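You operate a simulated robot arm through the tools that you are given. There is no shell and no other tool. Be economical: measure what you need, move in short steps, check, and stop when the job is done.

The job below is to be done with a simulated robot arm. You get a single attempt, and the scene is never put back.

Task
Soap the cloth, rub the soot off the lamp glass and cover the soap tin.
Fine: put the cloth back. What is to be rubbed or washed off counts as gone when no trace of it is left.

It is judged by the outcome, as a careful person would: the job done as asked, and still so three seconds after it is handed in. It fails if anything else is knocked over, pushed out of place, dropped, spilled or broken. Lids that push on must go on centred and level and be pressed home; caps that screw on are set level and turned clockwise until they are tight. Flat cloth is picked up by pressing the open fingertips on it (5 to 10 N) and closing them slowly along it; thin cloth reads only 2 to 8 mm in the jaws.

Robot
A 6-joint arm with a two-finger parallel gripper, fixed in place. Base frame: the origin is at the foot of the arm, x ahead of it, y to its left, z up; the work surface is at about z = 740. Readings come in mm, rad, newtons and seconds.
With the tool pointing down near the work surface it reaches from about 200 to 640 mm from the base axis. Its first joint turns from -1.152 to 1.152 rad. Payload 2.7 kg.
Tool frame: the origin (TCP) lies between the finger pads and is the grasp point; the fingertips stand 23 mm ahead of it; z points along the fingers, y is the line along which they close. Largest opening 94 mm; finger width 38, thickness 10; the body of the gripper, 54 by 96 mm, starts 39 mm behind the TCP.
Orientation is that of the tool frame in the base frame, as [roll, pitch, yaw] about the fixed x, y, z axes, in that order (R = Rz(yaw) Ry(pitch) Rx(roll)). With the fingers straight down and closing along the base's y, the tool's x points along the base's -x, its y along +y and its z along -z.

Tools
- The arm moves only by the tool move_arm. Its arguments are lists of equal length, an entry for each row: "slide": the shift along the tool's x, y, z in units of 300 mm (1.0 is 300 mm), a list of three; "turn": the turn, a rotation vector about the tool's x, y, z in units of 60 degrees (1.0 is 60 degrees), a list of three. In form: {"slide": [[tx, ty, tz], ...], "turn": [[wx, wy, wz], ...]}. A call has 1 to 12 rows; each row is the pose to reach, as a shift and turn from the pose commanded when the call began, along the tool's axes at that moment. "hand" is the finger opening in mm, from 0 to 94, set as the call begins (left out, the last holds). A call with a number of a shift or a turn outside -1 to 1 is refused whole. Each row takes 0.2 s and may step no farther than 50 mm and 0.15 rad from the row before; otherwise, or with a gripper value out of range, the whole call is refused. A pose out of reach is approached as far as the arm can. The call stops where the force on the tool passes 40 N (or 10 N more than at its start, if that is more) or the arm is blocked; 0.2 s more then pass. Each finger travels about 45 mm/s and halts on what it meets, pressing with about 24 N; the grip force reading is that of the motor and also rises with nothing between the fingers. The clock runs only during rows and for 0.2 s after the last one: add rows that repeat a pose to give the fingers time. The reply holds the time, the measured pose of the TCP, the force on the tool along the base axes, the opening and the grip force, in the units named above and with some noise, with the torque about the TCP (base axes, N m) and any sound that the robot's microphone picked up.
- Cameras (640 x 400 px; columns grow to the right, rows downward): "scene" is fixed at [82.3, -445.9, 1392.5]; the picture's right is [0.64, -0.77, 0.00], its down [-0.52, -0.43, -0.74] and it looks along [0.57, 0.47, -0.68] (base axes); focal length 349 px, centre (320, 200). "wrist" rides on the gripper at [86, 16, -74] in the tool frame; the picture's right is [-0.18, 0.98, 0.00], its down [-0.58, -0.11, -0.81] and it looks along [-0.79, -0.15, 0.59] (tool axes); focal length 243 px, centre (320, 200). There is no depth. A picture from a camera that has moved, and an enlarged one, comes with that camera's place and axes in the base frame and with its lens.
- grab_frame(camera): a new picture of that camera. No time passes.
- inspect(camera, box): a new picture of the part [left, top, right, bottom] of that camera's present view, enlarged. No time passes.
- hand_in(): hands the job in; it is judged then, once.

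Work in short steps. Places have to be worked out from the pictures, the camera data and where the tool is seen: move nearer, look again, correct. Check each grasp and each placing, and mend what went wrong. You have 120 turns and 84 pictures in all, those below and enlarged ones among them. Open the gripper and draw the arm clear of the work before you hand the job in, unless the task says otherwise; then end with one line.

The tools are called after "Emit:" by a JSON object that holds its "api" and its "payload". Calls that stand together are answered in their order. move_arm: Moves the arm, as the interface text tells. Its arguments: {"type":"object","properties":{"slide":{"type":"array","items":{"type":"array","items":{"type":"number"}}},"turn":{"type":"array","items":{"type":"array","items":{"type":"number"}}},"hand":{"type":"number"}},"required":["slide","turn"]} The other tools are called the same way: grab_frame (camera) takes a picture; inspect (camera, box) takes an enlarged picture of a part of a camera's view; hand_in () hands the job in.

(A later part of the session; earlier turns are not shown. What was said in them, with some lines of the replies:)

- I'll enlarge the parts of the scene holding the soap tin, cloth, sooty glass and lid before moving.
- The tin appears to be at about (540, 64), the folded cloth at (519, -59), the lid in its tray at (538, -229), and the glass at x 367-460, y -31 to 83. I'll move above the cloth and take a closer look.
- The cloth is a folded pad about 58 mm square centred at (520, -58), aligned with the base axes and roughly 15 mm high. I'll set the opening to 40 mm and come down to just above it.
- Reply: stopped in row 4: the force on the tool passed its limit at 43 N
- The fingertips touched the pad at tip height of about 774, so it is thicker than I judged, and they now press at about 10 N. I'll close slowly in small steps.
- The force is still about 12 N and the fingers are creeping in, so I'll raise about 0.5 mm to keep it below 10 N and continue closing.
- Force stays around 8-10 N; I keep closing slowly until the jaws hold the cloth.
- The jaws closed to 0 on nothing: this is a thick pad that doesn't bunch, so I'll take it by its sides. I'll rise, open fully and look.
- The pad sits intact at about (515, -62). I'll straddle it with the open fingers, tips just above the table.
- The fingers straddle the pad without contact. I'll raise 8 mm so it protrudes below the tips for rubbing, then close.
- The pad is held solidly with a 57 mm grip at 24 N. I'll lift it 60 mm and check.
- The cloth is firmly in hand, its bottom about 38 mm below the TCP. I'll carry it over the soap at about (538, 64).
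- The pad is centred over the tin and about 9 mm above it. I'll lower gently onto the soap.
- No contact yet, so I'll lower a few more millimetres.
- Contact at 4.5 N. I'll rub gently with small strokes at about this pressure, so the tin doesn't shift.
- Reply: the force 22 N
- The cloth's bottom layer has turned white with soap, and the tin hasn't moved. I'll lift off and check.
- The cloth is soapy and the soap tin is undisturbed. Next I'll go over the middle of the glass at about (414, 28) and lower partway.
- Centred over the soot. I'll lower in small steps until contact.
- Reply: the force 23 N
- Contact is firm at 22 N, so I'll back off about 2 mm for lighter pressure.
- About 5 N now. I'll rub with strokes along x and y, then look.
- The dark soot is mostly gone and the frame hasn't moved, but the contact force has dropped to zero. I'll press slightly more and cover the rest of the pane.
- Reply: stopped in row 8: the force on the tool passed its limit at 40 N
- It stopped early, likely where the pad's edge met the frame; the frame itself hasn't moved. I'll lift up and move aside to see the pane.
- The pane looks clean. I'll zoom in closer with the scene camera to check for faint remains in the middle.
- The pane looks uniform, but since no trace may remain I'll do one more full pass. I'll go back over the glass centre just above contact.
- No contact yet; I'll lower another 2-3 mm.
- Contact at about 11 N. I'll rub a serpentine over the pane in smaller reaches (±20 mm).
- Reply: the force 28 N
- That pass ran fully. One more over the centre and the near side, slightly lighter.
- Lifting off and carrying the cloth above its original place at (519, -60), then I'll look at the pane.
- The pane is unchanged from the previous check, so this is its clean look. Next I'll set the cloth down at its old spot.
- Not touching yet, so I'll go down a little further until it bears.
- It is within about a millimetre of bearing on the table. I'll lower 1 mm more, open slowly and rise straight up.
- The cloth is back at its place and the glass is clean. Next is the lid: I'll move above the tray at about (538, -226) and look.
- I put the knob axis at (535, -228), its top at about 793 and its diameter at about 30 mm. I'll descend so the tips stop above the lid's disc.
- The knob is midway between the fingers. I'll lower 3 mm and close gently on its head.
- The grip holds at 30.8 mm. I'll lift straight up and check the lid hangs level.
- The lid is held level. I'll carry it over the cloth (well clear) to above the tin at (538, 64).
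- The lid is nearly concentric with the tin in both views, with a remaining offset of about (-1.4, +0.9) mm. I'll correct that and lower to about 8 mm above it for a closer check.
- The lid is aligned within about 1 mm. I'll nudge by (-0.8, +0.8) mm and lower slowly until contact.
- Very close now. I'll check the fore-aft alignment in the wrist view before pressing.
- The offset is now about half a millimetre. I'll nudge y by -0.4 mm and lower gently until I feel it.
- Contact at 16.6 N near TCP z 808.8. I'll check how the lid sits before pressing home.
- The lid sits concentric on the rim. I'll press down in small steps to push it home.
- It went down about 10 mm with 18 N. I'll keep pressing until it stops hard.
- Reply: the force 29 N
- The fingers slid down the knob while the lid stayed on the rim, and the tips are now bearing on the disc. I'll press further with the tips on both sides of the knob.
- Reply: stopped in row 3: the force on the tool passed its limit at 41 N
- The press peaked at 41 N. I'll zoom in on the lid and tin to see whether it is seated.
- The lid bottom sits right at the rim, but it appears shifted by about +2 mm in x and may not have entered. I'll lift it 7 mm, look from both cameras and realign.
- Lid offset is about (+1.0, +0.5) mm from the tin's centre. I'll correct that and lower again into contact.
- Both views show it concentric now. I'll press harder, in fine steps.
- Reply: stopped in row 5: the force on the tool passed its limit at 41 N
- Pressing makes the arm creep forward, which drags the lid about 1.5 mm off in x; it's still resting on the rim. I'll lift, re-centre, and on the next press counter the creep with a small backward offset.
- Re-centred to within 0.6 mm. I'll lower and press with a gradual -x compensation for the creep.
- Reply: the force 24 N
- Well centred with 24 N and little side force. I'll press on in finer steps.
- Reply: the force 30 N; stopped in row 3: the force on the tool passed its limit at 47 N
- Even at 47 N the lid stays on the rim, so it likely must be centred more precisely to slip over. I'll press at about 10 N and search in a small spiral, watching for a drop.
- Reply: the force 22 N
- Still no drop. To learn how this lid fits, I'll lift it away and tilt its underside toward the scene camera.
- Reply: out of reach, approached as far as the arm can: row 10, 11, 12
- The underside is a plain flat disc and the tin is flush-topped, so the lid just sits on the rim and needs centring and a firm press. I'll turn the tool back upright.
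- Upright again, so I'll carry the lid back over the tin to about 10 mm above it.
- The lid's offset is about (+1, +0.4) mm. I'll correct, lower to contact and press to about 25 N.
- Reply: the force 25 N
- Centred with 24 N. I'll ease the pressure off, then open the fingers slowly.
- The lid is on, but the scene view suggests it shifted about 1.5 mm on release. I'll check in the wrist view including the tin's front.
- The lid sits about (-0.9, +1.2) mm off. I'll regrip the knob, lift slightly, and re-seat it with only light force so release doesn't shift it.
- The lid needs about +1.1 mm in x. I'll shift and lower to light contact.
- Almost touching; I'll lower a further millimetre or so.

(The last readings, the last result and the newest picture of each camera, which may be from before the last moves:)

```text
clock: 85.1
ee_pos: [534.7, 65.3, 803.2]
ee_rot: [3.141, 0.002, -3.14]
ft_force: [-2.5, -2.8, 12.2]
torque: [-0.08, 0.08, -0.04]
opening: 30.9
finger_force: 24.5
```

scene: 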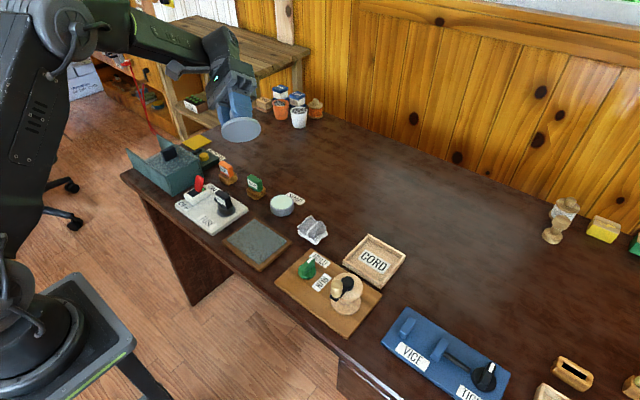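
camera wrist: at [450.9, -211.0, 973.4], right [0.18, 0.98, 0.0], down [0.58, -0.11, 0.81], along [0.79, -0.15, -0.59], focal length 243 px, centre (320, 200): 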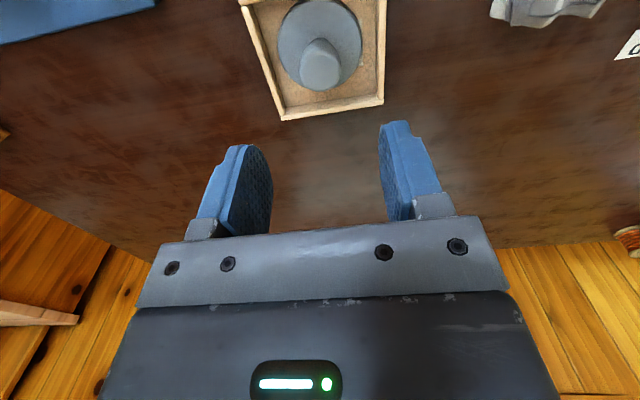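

Contact at 12 N. I'll ease back 0.8 mm to a light load, then open and rise.

Emit:
{"api": "move_arm", "payload": {"slide": [[0, 0, -0.002], [0, 0, -0.0027], [0, 0, -0.0027]], "turn": [[0, 0, 0], [0, 0, 0], [0, 0, 0]]}}

Emit:
{"api": "move_arm", "payload": {"slide": [[0, 0, 0], [0, 0, 0], [0, 0, 0]], "turn": [[0, 0, 0], [0, 0, 0], [0, 0, 0]], "hand": 50}}

Emit:
{"api": "move_arm", "payload": {"slide": [[0, 0, -0.05], [0, 0, -0.15], [0, 0, -0.2], [0, 0, -0.2]], "turn": [[0, 0, 0], [0, 0, 0], [0, 0, 0], [0, 0, 0]]}}

Emit:
{"api": "inspect", "payload": {"camera": "scene", "box": [264, 190, 304, 218]}}

Emit:
{"api": "inspect", "payload": {"camera": "wrist", "box": [250, 10, 400, 104]}}

```text
clock: 85.9
ee_pos: [535.2, 64.0, 802.9]
ee_rot: [-3.139, 0.003, -3.139]
ft_force: [0.9, -2.7, 10.4]
torque: [-0.1, -0.12, -0.02]
opening: 30.9
finger_force: 24.2
```

```text
clock: 86.7
ee_pos: [535.4, 64.5, 801.9]
ee_rot: [-3.14, 0.0, -3.141]
ft_force: [-0.9, 0.2, 0.0]
torque: [0.02, 0.02, 0.02]
opening: 50.0
finger_force: 0.0
```

```text
clock: 87.7
ee_pos: [535.3, 64.6, 862.0]
ee_rot: [-3.141, -0.001, -3.14]
ft_force: [0.6, -0.3, 0.7]
torque: [0.02, 0.02, -0.01]
opening: 50.1
finger_force: 0.1
```

```text
14.29 times, centred on (284, 204) of scene
camera zoom: at [82.3, -445.9, 1392.5], right [0.64, -0.77, 0.0], down [-0.52, -0.43, -0.74], along [0.57, 0.47, -0.68], focal length 4980 px, centre (834, 143)
```

zoom: 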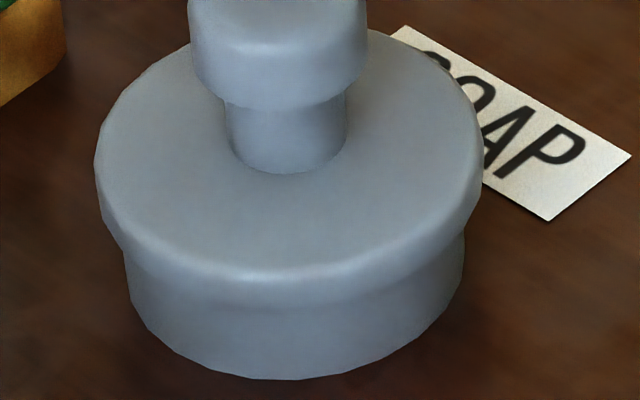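

```text
4.26 times, centred on (325, 57) of wrist
camera zoom: at [447.4, 79.1, 936.3], right [0.18, 0.98, 0.0], down [0.58, -0.11, 0.81], along [0.79, -0.15, -0.59], focal length 1032 px, centre (299, 808)
```

zoom: 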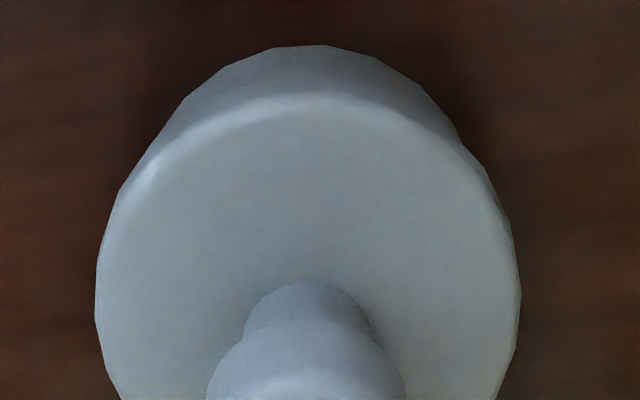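

Centred now to within about 0.4 mm in both views. I'll close the fingers and press down on the knob top to push the lid home.

Emit:
{"api": "move_arm", "payload": {"slide": [[0, 0, 0], [0, 0, 0], [0, 0, 0], [0, 0, 0], [0, 0, 0], [0, 0, 0.03], [0, 0, 0.06], [0, 0, 0.07], [0, 0, 0.07]], "turn": [[0, 0, 0], [0, 0, 0], [0, 0, 0], [0, 0, 0], [0, 0, 0], [0, 0, 0], [0, 0, 0], [0, 0, 0], [0, 0, 0]], "hand": 0}}

Emit:
{"api": "move_arm", "payload": {"slide": [[0, 0, 0.006], [0, 0, 0.012], [0, 0, 0.016], [0, 0, 0.016]], "turn": [[0, 0, 0], [0, 0, 0], [0, 0, 0], [0, 0, 0]]}}

```text
clock: 89.7
ee_pos: [534.7, 64.9, 841.1]
ee_rot: [3.141, 0.0, -3.139]
ft_force: [-0.5, -0.6, -0.1]
torque: [0.01, -0.02, 0.01]
opening: 0.1
finger_force: 23.8
```

```text
clock: 90.7
ee_pos: [534.6, 64.8, 836.4]
ee_rot: [-3.139, 0.001, -3.139]
ft_force: [0.2, -0.8, 0.5]
torque: [0.01, 0.0, 0.02]
opening: 0.1
finger_force: 24.2
```

No contact yet at 836; I'll go on down in small steps into the press.

Emit:
{"api": "move_arm", "payload": {"slide": [[0, 0, 0.004], [0, 0, 0.008], [0, 0, 0.012], [0, 0, 0.012]], "turn": [[0, 0, 0], [0, 0, 0], [0, 0, 0], [0, 0, 0]]}}

```text
clock: 91.7
ee_pos: [533.2, 64.5, 831.6]
ee_rot: [-3.14, 0.003, -3.14]
ft_force: [0.0, 0.9, -0.3]
torque: [-0.02, 0.03, 0.0]
opening: 0.1
finger_force: 24.6
```

Emit:
{"api": "move_arm", "payload": {"slide": [[0, 0, 0.004], [0, 0, 0.008], [0, 0, 0.012], [0, 0, 0.016], [0, 0, 0.016]], "turn": [[0, 0, 0], [0, 0, 0], [0, 0, 0], [0, 0, 0], [0, 0, 0]]}}

```text
clock: 92.9
ee_pos: [535.3, 64.5, 829.1]
ee_rot: [-3.139, 0.006, -3.138]
ft_force: [-7.7, 0.7, 35.5]
torque: [0.0, 0.31, 0.01]
opening: 0.1
finger_force: 23.9
```

Pressing at 35 N. I'll add a brief bit more with backward compensation, then back off straight up.

Emit:
{"api": "move_arm", "payload": {"slide": [[0.002, 0, 0], [0.003, 0, 0.001], [0.003, 0, 0.002], [0.003, 0, 0.002]], "turn": [[0, 0, 0], [0, 0, 0], [0, 0, 0], [0, 0, 0]]}}

Emit:
{"api": "move_arm", "payload": {"slide": [[-0.003, 0, -0.01], [-0.003, 0, -0.05], [-0.003, 0, -0.15], [-0.003, 0, -0.25], [-0.003, 0, -0.25]], "turn": [[0, 0, 0], [0, 0, 0], [0, 0, 0], [0, 0, 0], [0, 0, 0]]}}

Emit:
{"api": "inspect", "payload": {"camera": "scene", "box": [264, 190, 304, 218]}}

```text
clock: 93.9
ee_pos: [536.2, 65.3, 830.5]
ee_rot: [-3.14, 0.008, -3.139]
ft_force: [-1.1, -0.4, 33.8]
torque: [-0.02, -0.08, 0.02]
opening: 0.0
finger_force: 24.8
```

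```text
clock: 95.1
ee_pos: [535.2, 65.2, 902.6]
ee_rot: [-3.137, -0.001, -3.139]
ft_force: [0.3, 0.3, -1.0]
torque: [0.02, 0.0, -0.02]
opening: 0.2
finger_force: 23.7
```

```text
14.29 times, centred on (284, 204) of scene
camera zoom: at [82.3, -445.9, 1392.5], right [0.64, -0.77, 0.0], down [-0.52, -0.43, -0.74], along [0.57, 0.47, -0.68], focal length 4980 px, centre (834, 143)
```

zoom: 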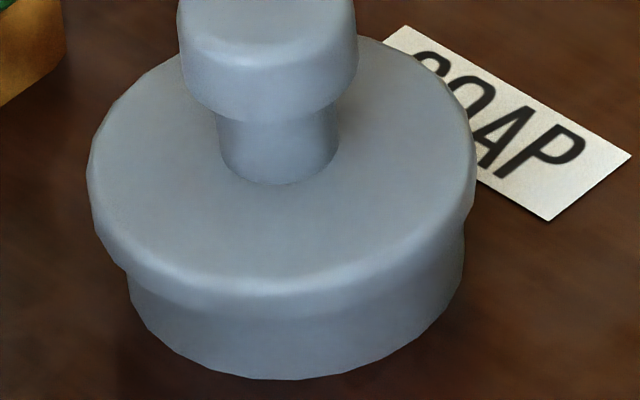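

The release dragged the lid about 3 mm toward -x. I'll regrip the knob, lift slightly and re-seat it as before, pressing only through the grip.

Emit:
{"api": "move_arm", "payload": {"slide": [[0, 0, 0], [0, 0, 0], [0, 0, 0], [0, 0, 0], [0, 0, 0.1], [0, 0, 0.2], [0, 0, 0.3], [0, 0, 0.335], [0, 0, 0.335]], "turn": [[0, 0, 0], [0, 0, 0], [0, 0, 0], [0, 0, 0], [0, 0, 0], [0, 0, 0], [0, 0, 0], [0, 0, 0], [0, 0, 0]], "hand": 56}}

Emit:
{"api": "move_arm", "payload": {"slide": [[0, 0, 0], [0, 0, 0], [0, 0, 0], [0, 0, 0], [0, 0, 0]], "turn": [[0, 0, 0], [0, 0, 0], [0, 0, 0], [0, 0, 0], [0, 0, 0]], "hand": 20}}

Emit:
{"api": "move_arm", "payload": {"slide": [[0, 0, -0.01], [0, 0, -0.02], [0, 0, -0.02]], "turn": [[0, 0, 0], [0, 0, 0], [0, 0, 0]]}}

Emit:
{"api": "inspect", "payload": {"camera": "scene", "box": [264, 190, 304, 218]}}

Emit:
{"api": "inspect", "payload": {"camera": "wrist", "box": [230, 40, 410, 160]}}

```text
clock: 97.1
ee_pos: [535.3, 65.2, 801.5]
ee_rot: [-3.14, 0.003, -3.141]
ft_force: [0.1, -0.1, 0.2]
torque: [0.0, -0.02, 0.0]
opening: 55.6
finger_force: 0.1
```

```text
clock: 98.3
ee_pos: [534.5, 64.7, 801.2]
ee_rot: [-3.141, 0.0, -3.141]
ft_force: [-0.7, 0.3, -0.8]
torque: [0.01, 0.02, -0.03]
opening: 30.9
finger_force: 24.0
```

```text
clock: 99.1
ee_pos: [534.7, 65.0, 807.1]
ee_rot: [-3.14, 0.001, -3.139]
ft_force: [0.3, -1.0, -0.7]
torque: [0.01, -0.01, -0.01]
opening: 30.8
finger_force: 24.0
```

```text
14.29 times, centred on (284, 204) of scene
camera zoom: at [82.3, -445.9, 1392.5], right [0.64, -0.77, 0.0], down [-0.52, -0.43, -0.74], along [0.57, 0.47, -0.68], focal length 4980 px, centre (834, 143)
```

zoom: 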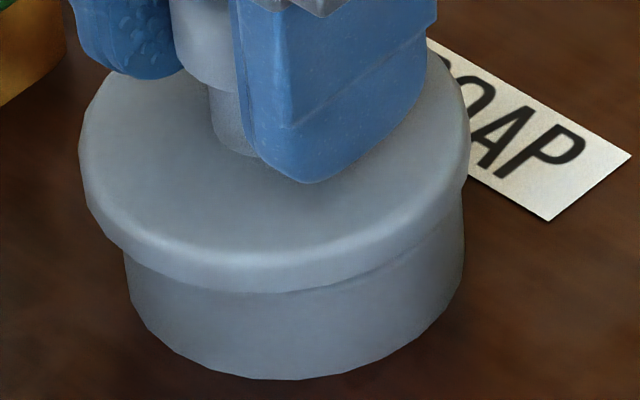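

```text
3.33 times, centred on (320, 100) of wrist
camera zoom: at [447.4, 79.3, 881.9], right [0.18, 0.98, 0.0], down [0.58, -0.11, 0.81], along [0.79, -0.15, -0.59], focal length 809 px, centre (320, 533)
```

zoom: 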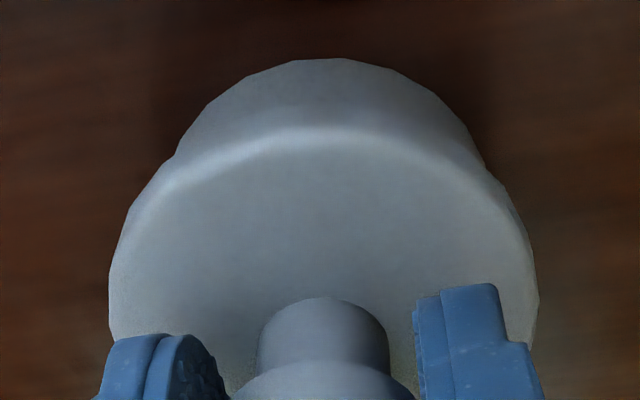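

It needs +3.1 mm in x and +0.2 in y. I'll shift, lower to contact and check again.

Emit:
{"api": "move_arm", "payload": {"slide": [[-0.005, 0.0007, 0], [-0.0104, 0.0007, 0], [-0.0104, 0.0007, 0.008], [-0.0104, 0.0007, 0.014], [-0.0104, 0.0007, 0.018], [-0.0104, 0.0007, 0.022], [-0.0104, 0.0007, 0.022]], "turn": [[0, 0, 0], [0, 0, 0], [0, 0, 0], [0, 0, 0], [0, 0, 0], [0, 0, 0], [0, 0, 0]]}}

```text
clock: 100.7
ee_pos: [538.2, 64.9, 800.9]
ee_rot: [-3.14, 0.001, -3.137]
ft_force: [-0.8, 0.4, 2.5]
torque: [0.03, 0.01, 0.03]
opening: 30.6
finger_force: 24.6
```

Light contact at 2.5 N. I'll press through the grip to about 15 N, then ease off by the same amount, and check both views while still holding.

Emit:
{"api": "move_arm", "payload": {"slide": [[0, 0, 0.002], [0, 0, 0.0035], [0, 0, 0.0045], [0, 0, 0.0045]], "turn": [[0, 0, 0], [0, 0, 0], [0, 0, 0], [0, 0, 0]]}}

Emit:
{"api": "move_arm", "payload": {"slide": [[0, 0, -0.002], [0, 0, -0.004], [0, 0, -0.0045], [0, 0, -0.0045]], "turn": [[0, 0, 0], [0, 0, 0], [0, 0, 0], [0, 0, 0]]}}

Emit:
{"api": "inspect", "payload": {"camera": "scene", "box": [264, 190, 304, 218]}}

Emit:
{"api": "inspect", "payload": {"camera": "wrist", "box": [230, 40, 410, 160]}}

```text
clock: 101.7
ee_pos: [538.7, 65.0, 800.8]
ee_rot: [-3.139, 0.005, -3.138]
ft_force: [-1.2, -1.3, 12.3]
torque: [-0.09, 0.14, 0.01]
opening: 30.8
finger_force: 23.6
```

```text
clock: 102.7
ee_pos: [536.6, 65.1, 800.4]
ee_rot: [-3.139, -0.001, -3.14]
ft_force: [0.0, 1.6, 4.8]
torque: [0.09, -0.08, 0.01]
opening: 31.0
finger_force: 24.0
```

```text
14.29 times, centred on (284, 204) of scene
camera zoom: at [82.2, -445.9, 1392.6], right [0.64, -0.77, 0.0], down [-0.52, -0.43, -0.74], along [0.57, 0.47, -0.68], focal length 4980 px, centre (834, 143)
```

zoom: 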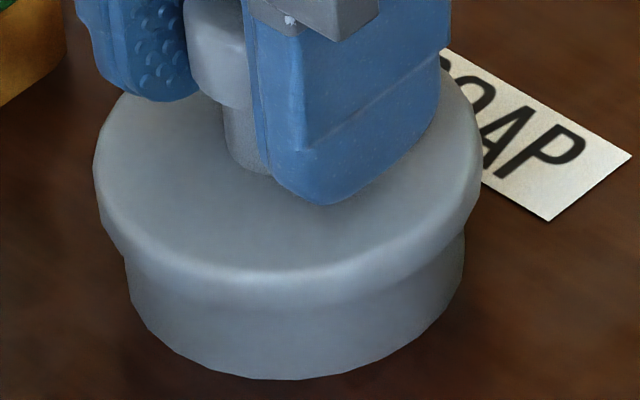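

```text
3.33 times, centred on (320, 100) of wrist
camera zoom: at [450.2, 79.2, 874.7], right [0.18, 0.98, 0.0], down [0.58, -0.11, 0.81], along [0.79, -0.15, -0.59], focal length 809 px, centre (320, 533)
```

zoom: 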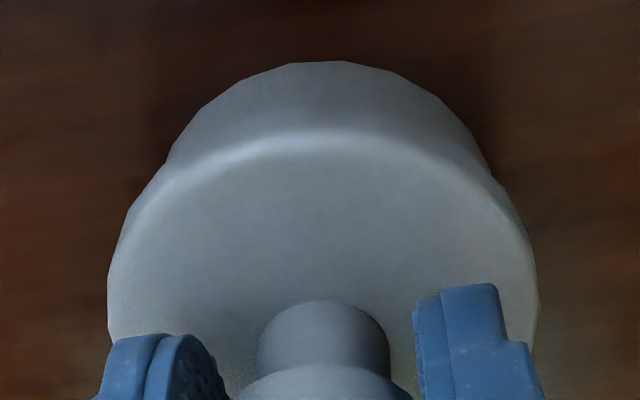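

Within about 0.7 mm of centre and level, with a light load of under 5 N. I'll open slowly and rise clear.

Emit:
{"api": "move_arm", "payload": {"slide": [[0, 0.001, 0], [0, 0.001, 0], [0, 0.001, 0]], "turn": [[0, 0, 0], [0, 0, 0], [0, 0, 0]], "hand": 54}}

Emit:
{"api": "move_arm", "payload": {"slide": [[0, 0, -0.05], [0, 0, -0.15], [0, 0, -0.27], [0, 0, -0.27]], "turn": [[0, 0, 0], [0, 0, 0], [0, 0, 0], [0, 0, 0]]}}

Emit:
{"api": "inspect", "payload": {"camera": "scene", "box": [264, 190, 304, 218]}}

```text
clock: 103.5
ee_pos: [537.5, 65.8, 800.5]
ee_rot: [-3.14, 0.0, -3.14]
ft_force: [0.2, -0.3, -0.1]
torque: [-0.02, 0.0, 0.0]
opening: 53.8
finger_force: 0.0
```

```text
clock: 104.5
ee_pos: [538.9, 66.3, 882.6]
ee_rot: [-3.141, 0.001, -3.139]
ft_force: [0.2, 0.0, 0.1]
torque: [-0.03, -0.03, 0.04]
opening: 53.9
finger_force: 0.1
```

```text
14.29 times, centred on (284, 204) of scene
camera zoom: at [82.3, -445.9, 1392.5], right [0.64, -0.77, 0.0], down [-0.52, -0.43, -0.74], along [0.57, 0.47, -0.68], focal length 4980 px, centre (834, 143)
```

zoom: 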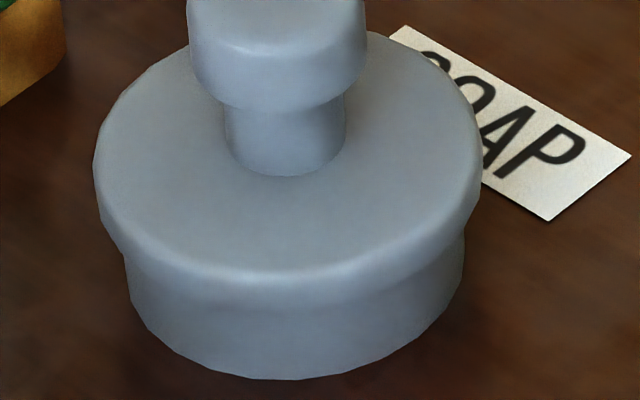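

The lid is centred, level and seated. I'll draw the arm clear and take a final overall look.

Emit:
{"api": "move_arm", "payload": {"slide": [[0, 0, -0.1], [0.1, 0, -0.2], [0.22, 0, -0.28], [0.34, -0.05, -0.35], [0.46, -0.1, -0.42], [0.5, -0.15, -0.5], [0.5, -0.2, -0.52], [0.5, -0.2, -0.52]], "turn": [[0, 0, 0], [0, 0, 0], [0, 0, 0], [0, 0, 0], [0, 0, 0], [0, 0, 0], [0, 0, 0], [0, 0, 0]], "hand": 94}}

Emit:
{"api": "grab_frame", "payload": {"camera": "scene"}}

Emit:
{"api": "grab_frame", "payload": {"camera": "wrist"}}

```text
clock: 106.3
ee_pos: [387.1, 6.0, 1038.4]
ee_rot: [-3.139, 0.001, -3.138]
ft_force: [-0.6, 0.6, -0.4]
torque: [0.02, 0.03, -0.02]
opening: 94.1
finger_force: 0.1
```

```text
6 pictures are left
```

scene: 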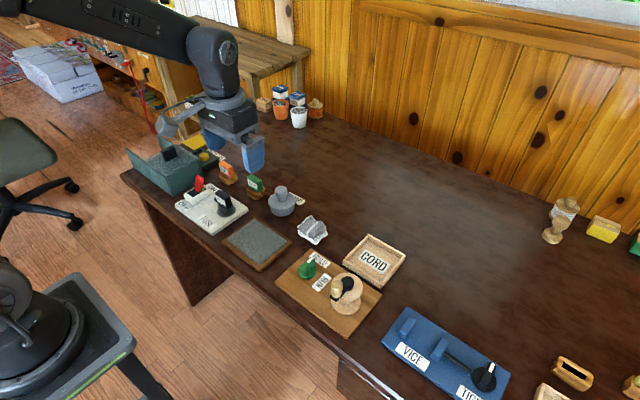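

```text
5 pictures are left
camera wrist: at [299.6, 20.1, 1112.1], right [0.18, 0.98, 0.0], down [0.58, -0.11, 0.81], along [0.79, -0.15, -0.59], focal length 243 px, centre (320, 200)
```

wrist: 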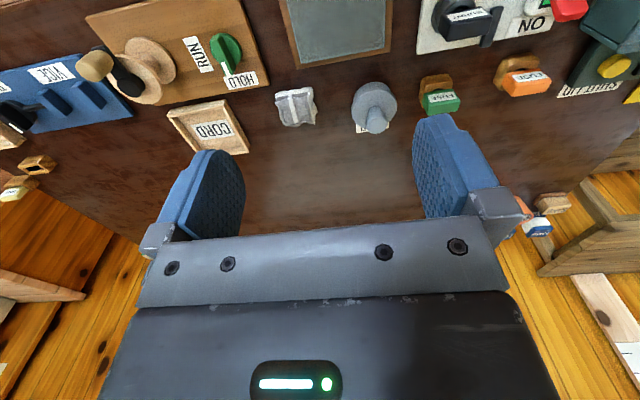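

Everything is in place. One last enlarged check of the pane from the wrist side for any remaining soot.

Emit:
{"api": "inspect", "payload": {"camera": "wrist", "box": [270, 0, 410, 80]}}

```text
4.57 times, centred on (340, 40) of wrist
camera zoom: at [299.6, 20.1, 1112.1], right [0.18, 0.98, 0.0], down [0.58, -0.11, 0.81], along [0.79, -0.15, -0.59], focal length 1109 px, centre (229, 931)
```

zoom: 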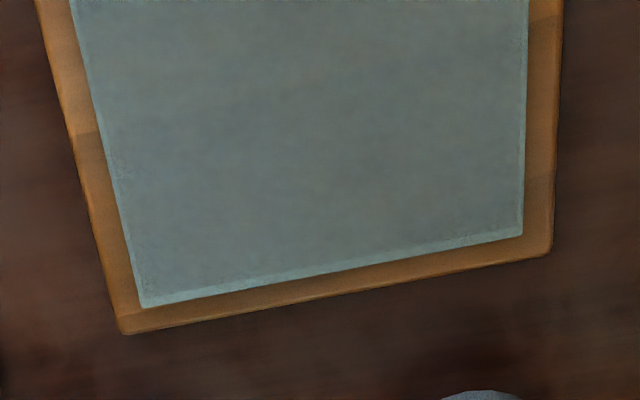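

There seem to be faint specks near the pane's corners and edges, so I'll take closer looks.

Emit:
{"api": "inspect", "payload": {"camera": "wrist", "box": [285, 30, 345, 70]}}

Emit:
{"api": "inspect", "payload": {"camera": "scene", "box": [222, 216, 292, 268]}}

```text
10.00 times, centred on (315, 50) of wrist
camera zoom: at [299.6, 20.1, 1112.1], right [0.18, 0.98, 0.0], down [0.58, -0.11, 0.81], along [0.79, -0.15, -0.59], focal length 2426 px, centre (370, 1700)
```

zoom: 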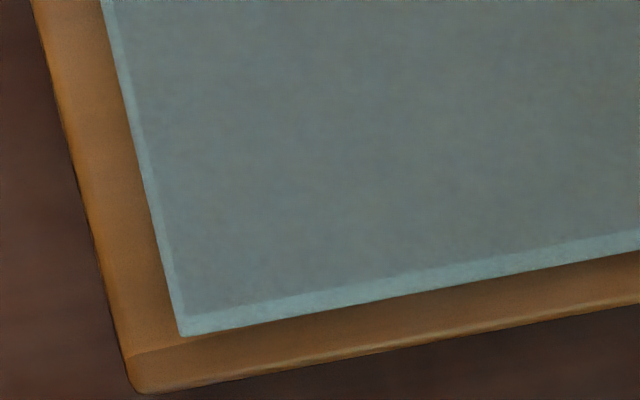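

```text
7.69 times, centred on (257, 242) of scene
camera zoom: at [82.2, -445.9, 1392.5], right [0.64, -0.77, 0.0], down [-0.52, -0.43, -0.74], along [0.57, 0.47, -0.68], focal length 2681 px, centre (805, -123)
```

zoom: 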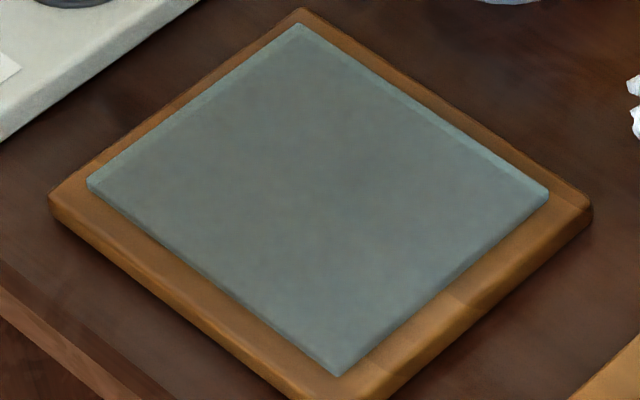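

The pane is clean up to its edges; the specks were only image noise. The cloth is back in place, the tin is covered and the arm is clear, so I'm handing in.

Emit:
{"api": "hand_in", "payload": {}}

```text
The job is handed in.
```

I soaped the cloth, rubbed the soot off the lamp glass, put the cloth back and covered the tin. The lid is level and within about 1 mm of centre, but it is a flat disc that rests on the rim: I felt no click. I pressed it at up to 47 N earlier, but after the last re-centring only at 12 N.
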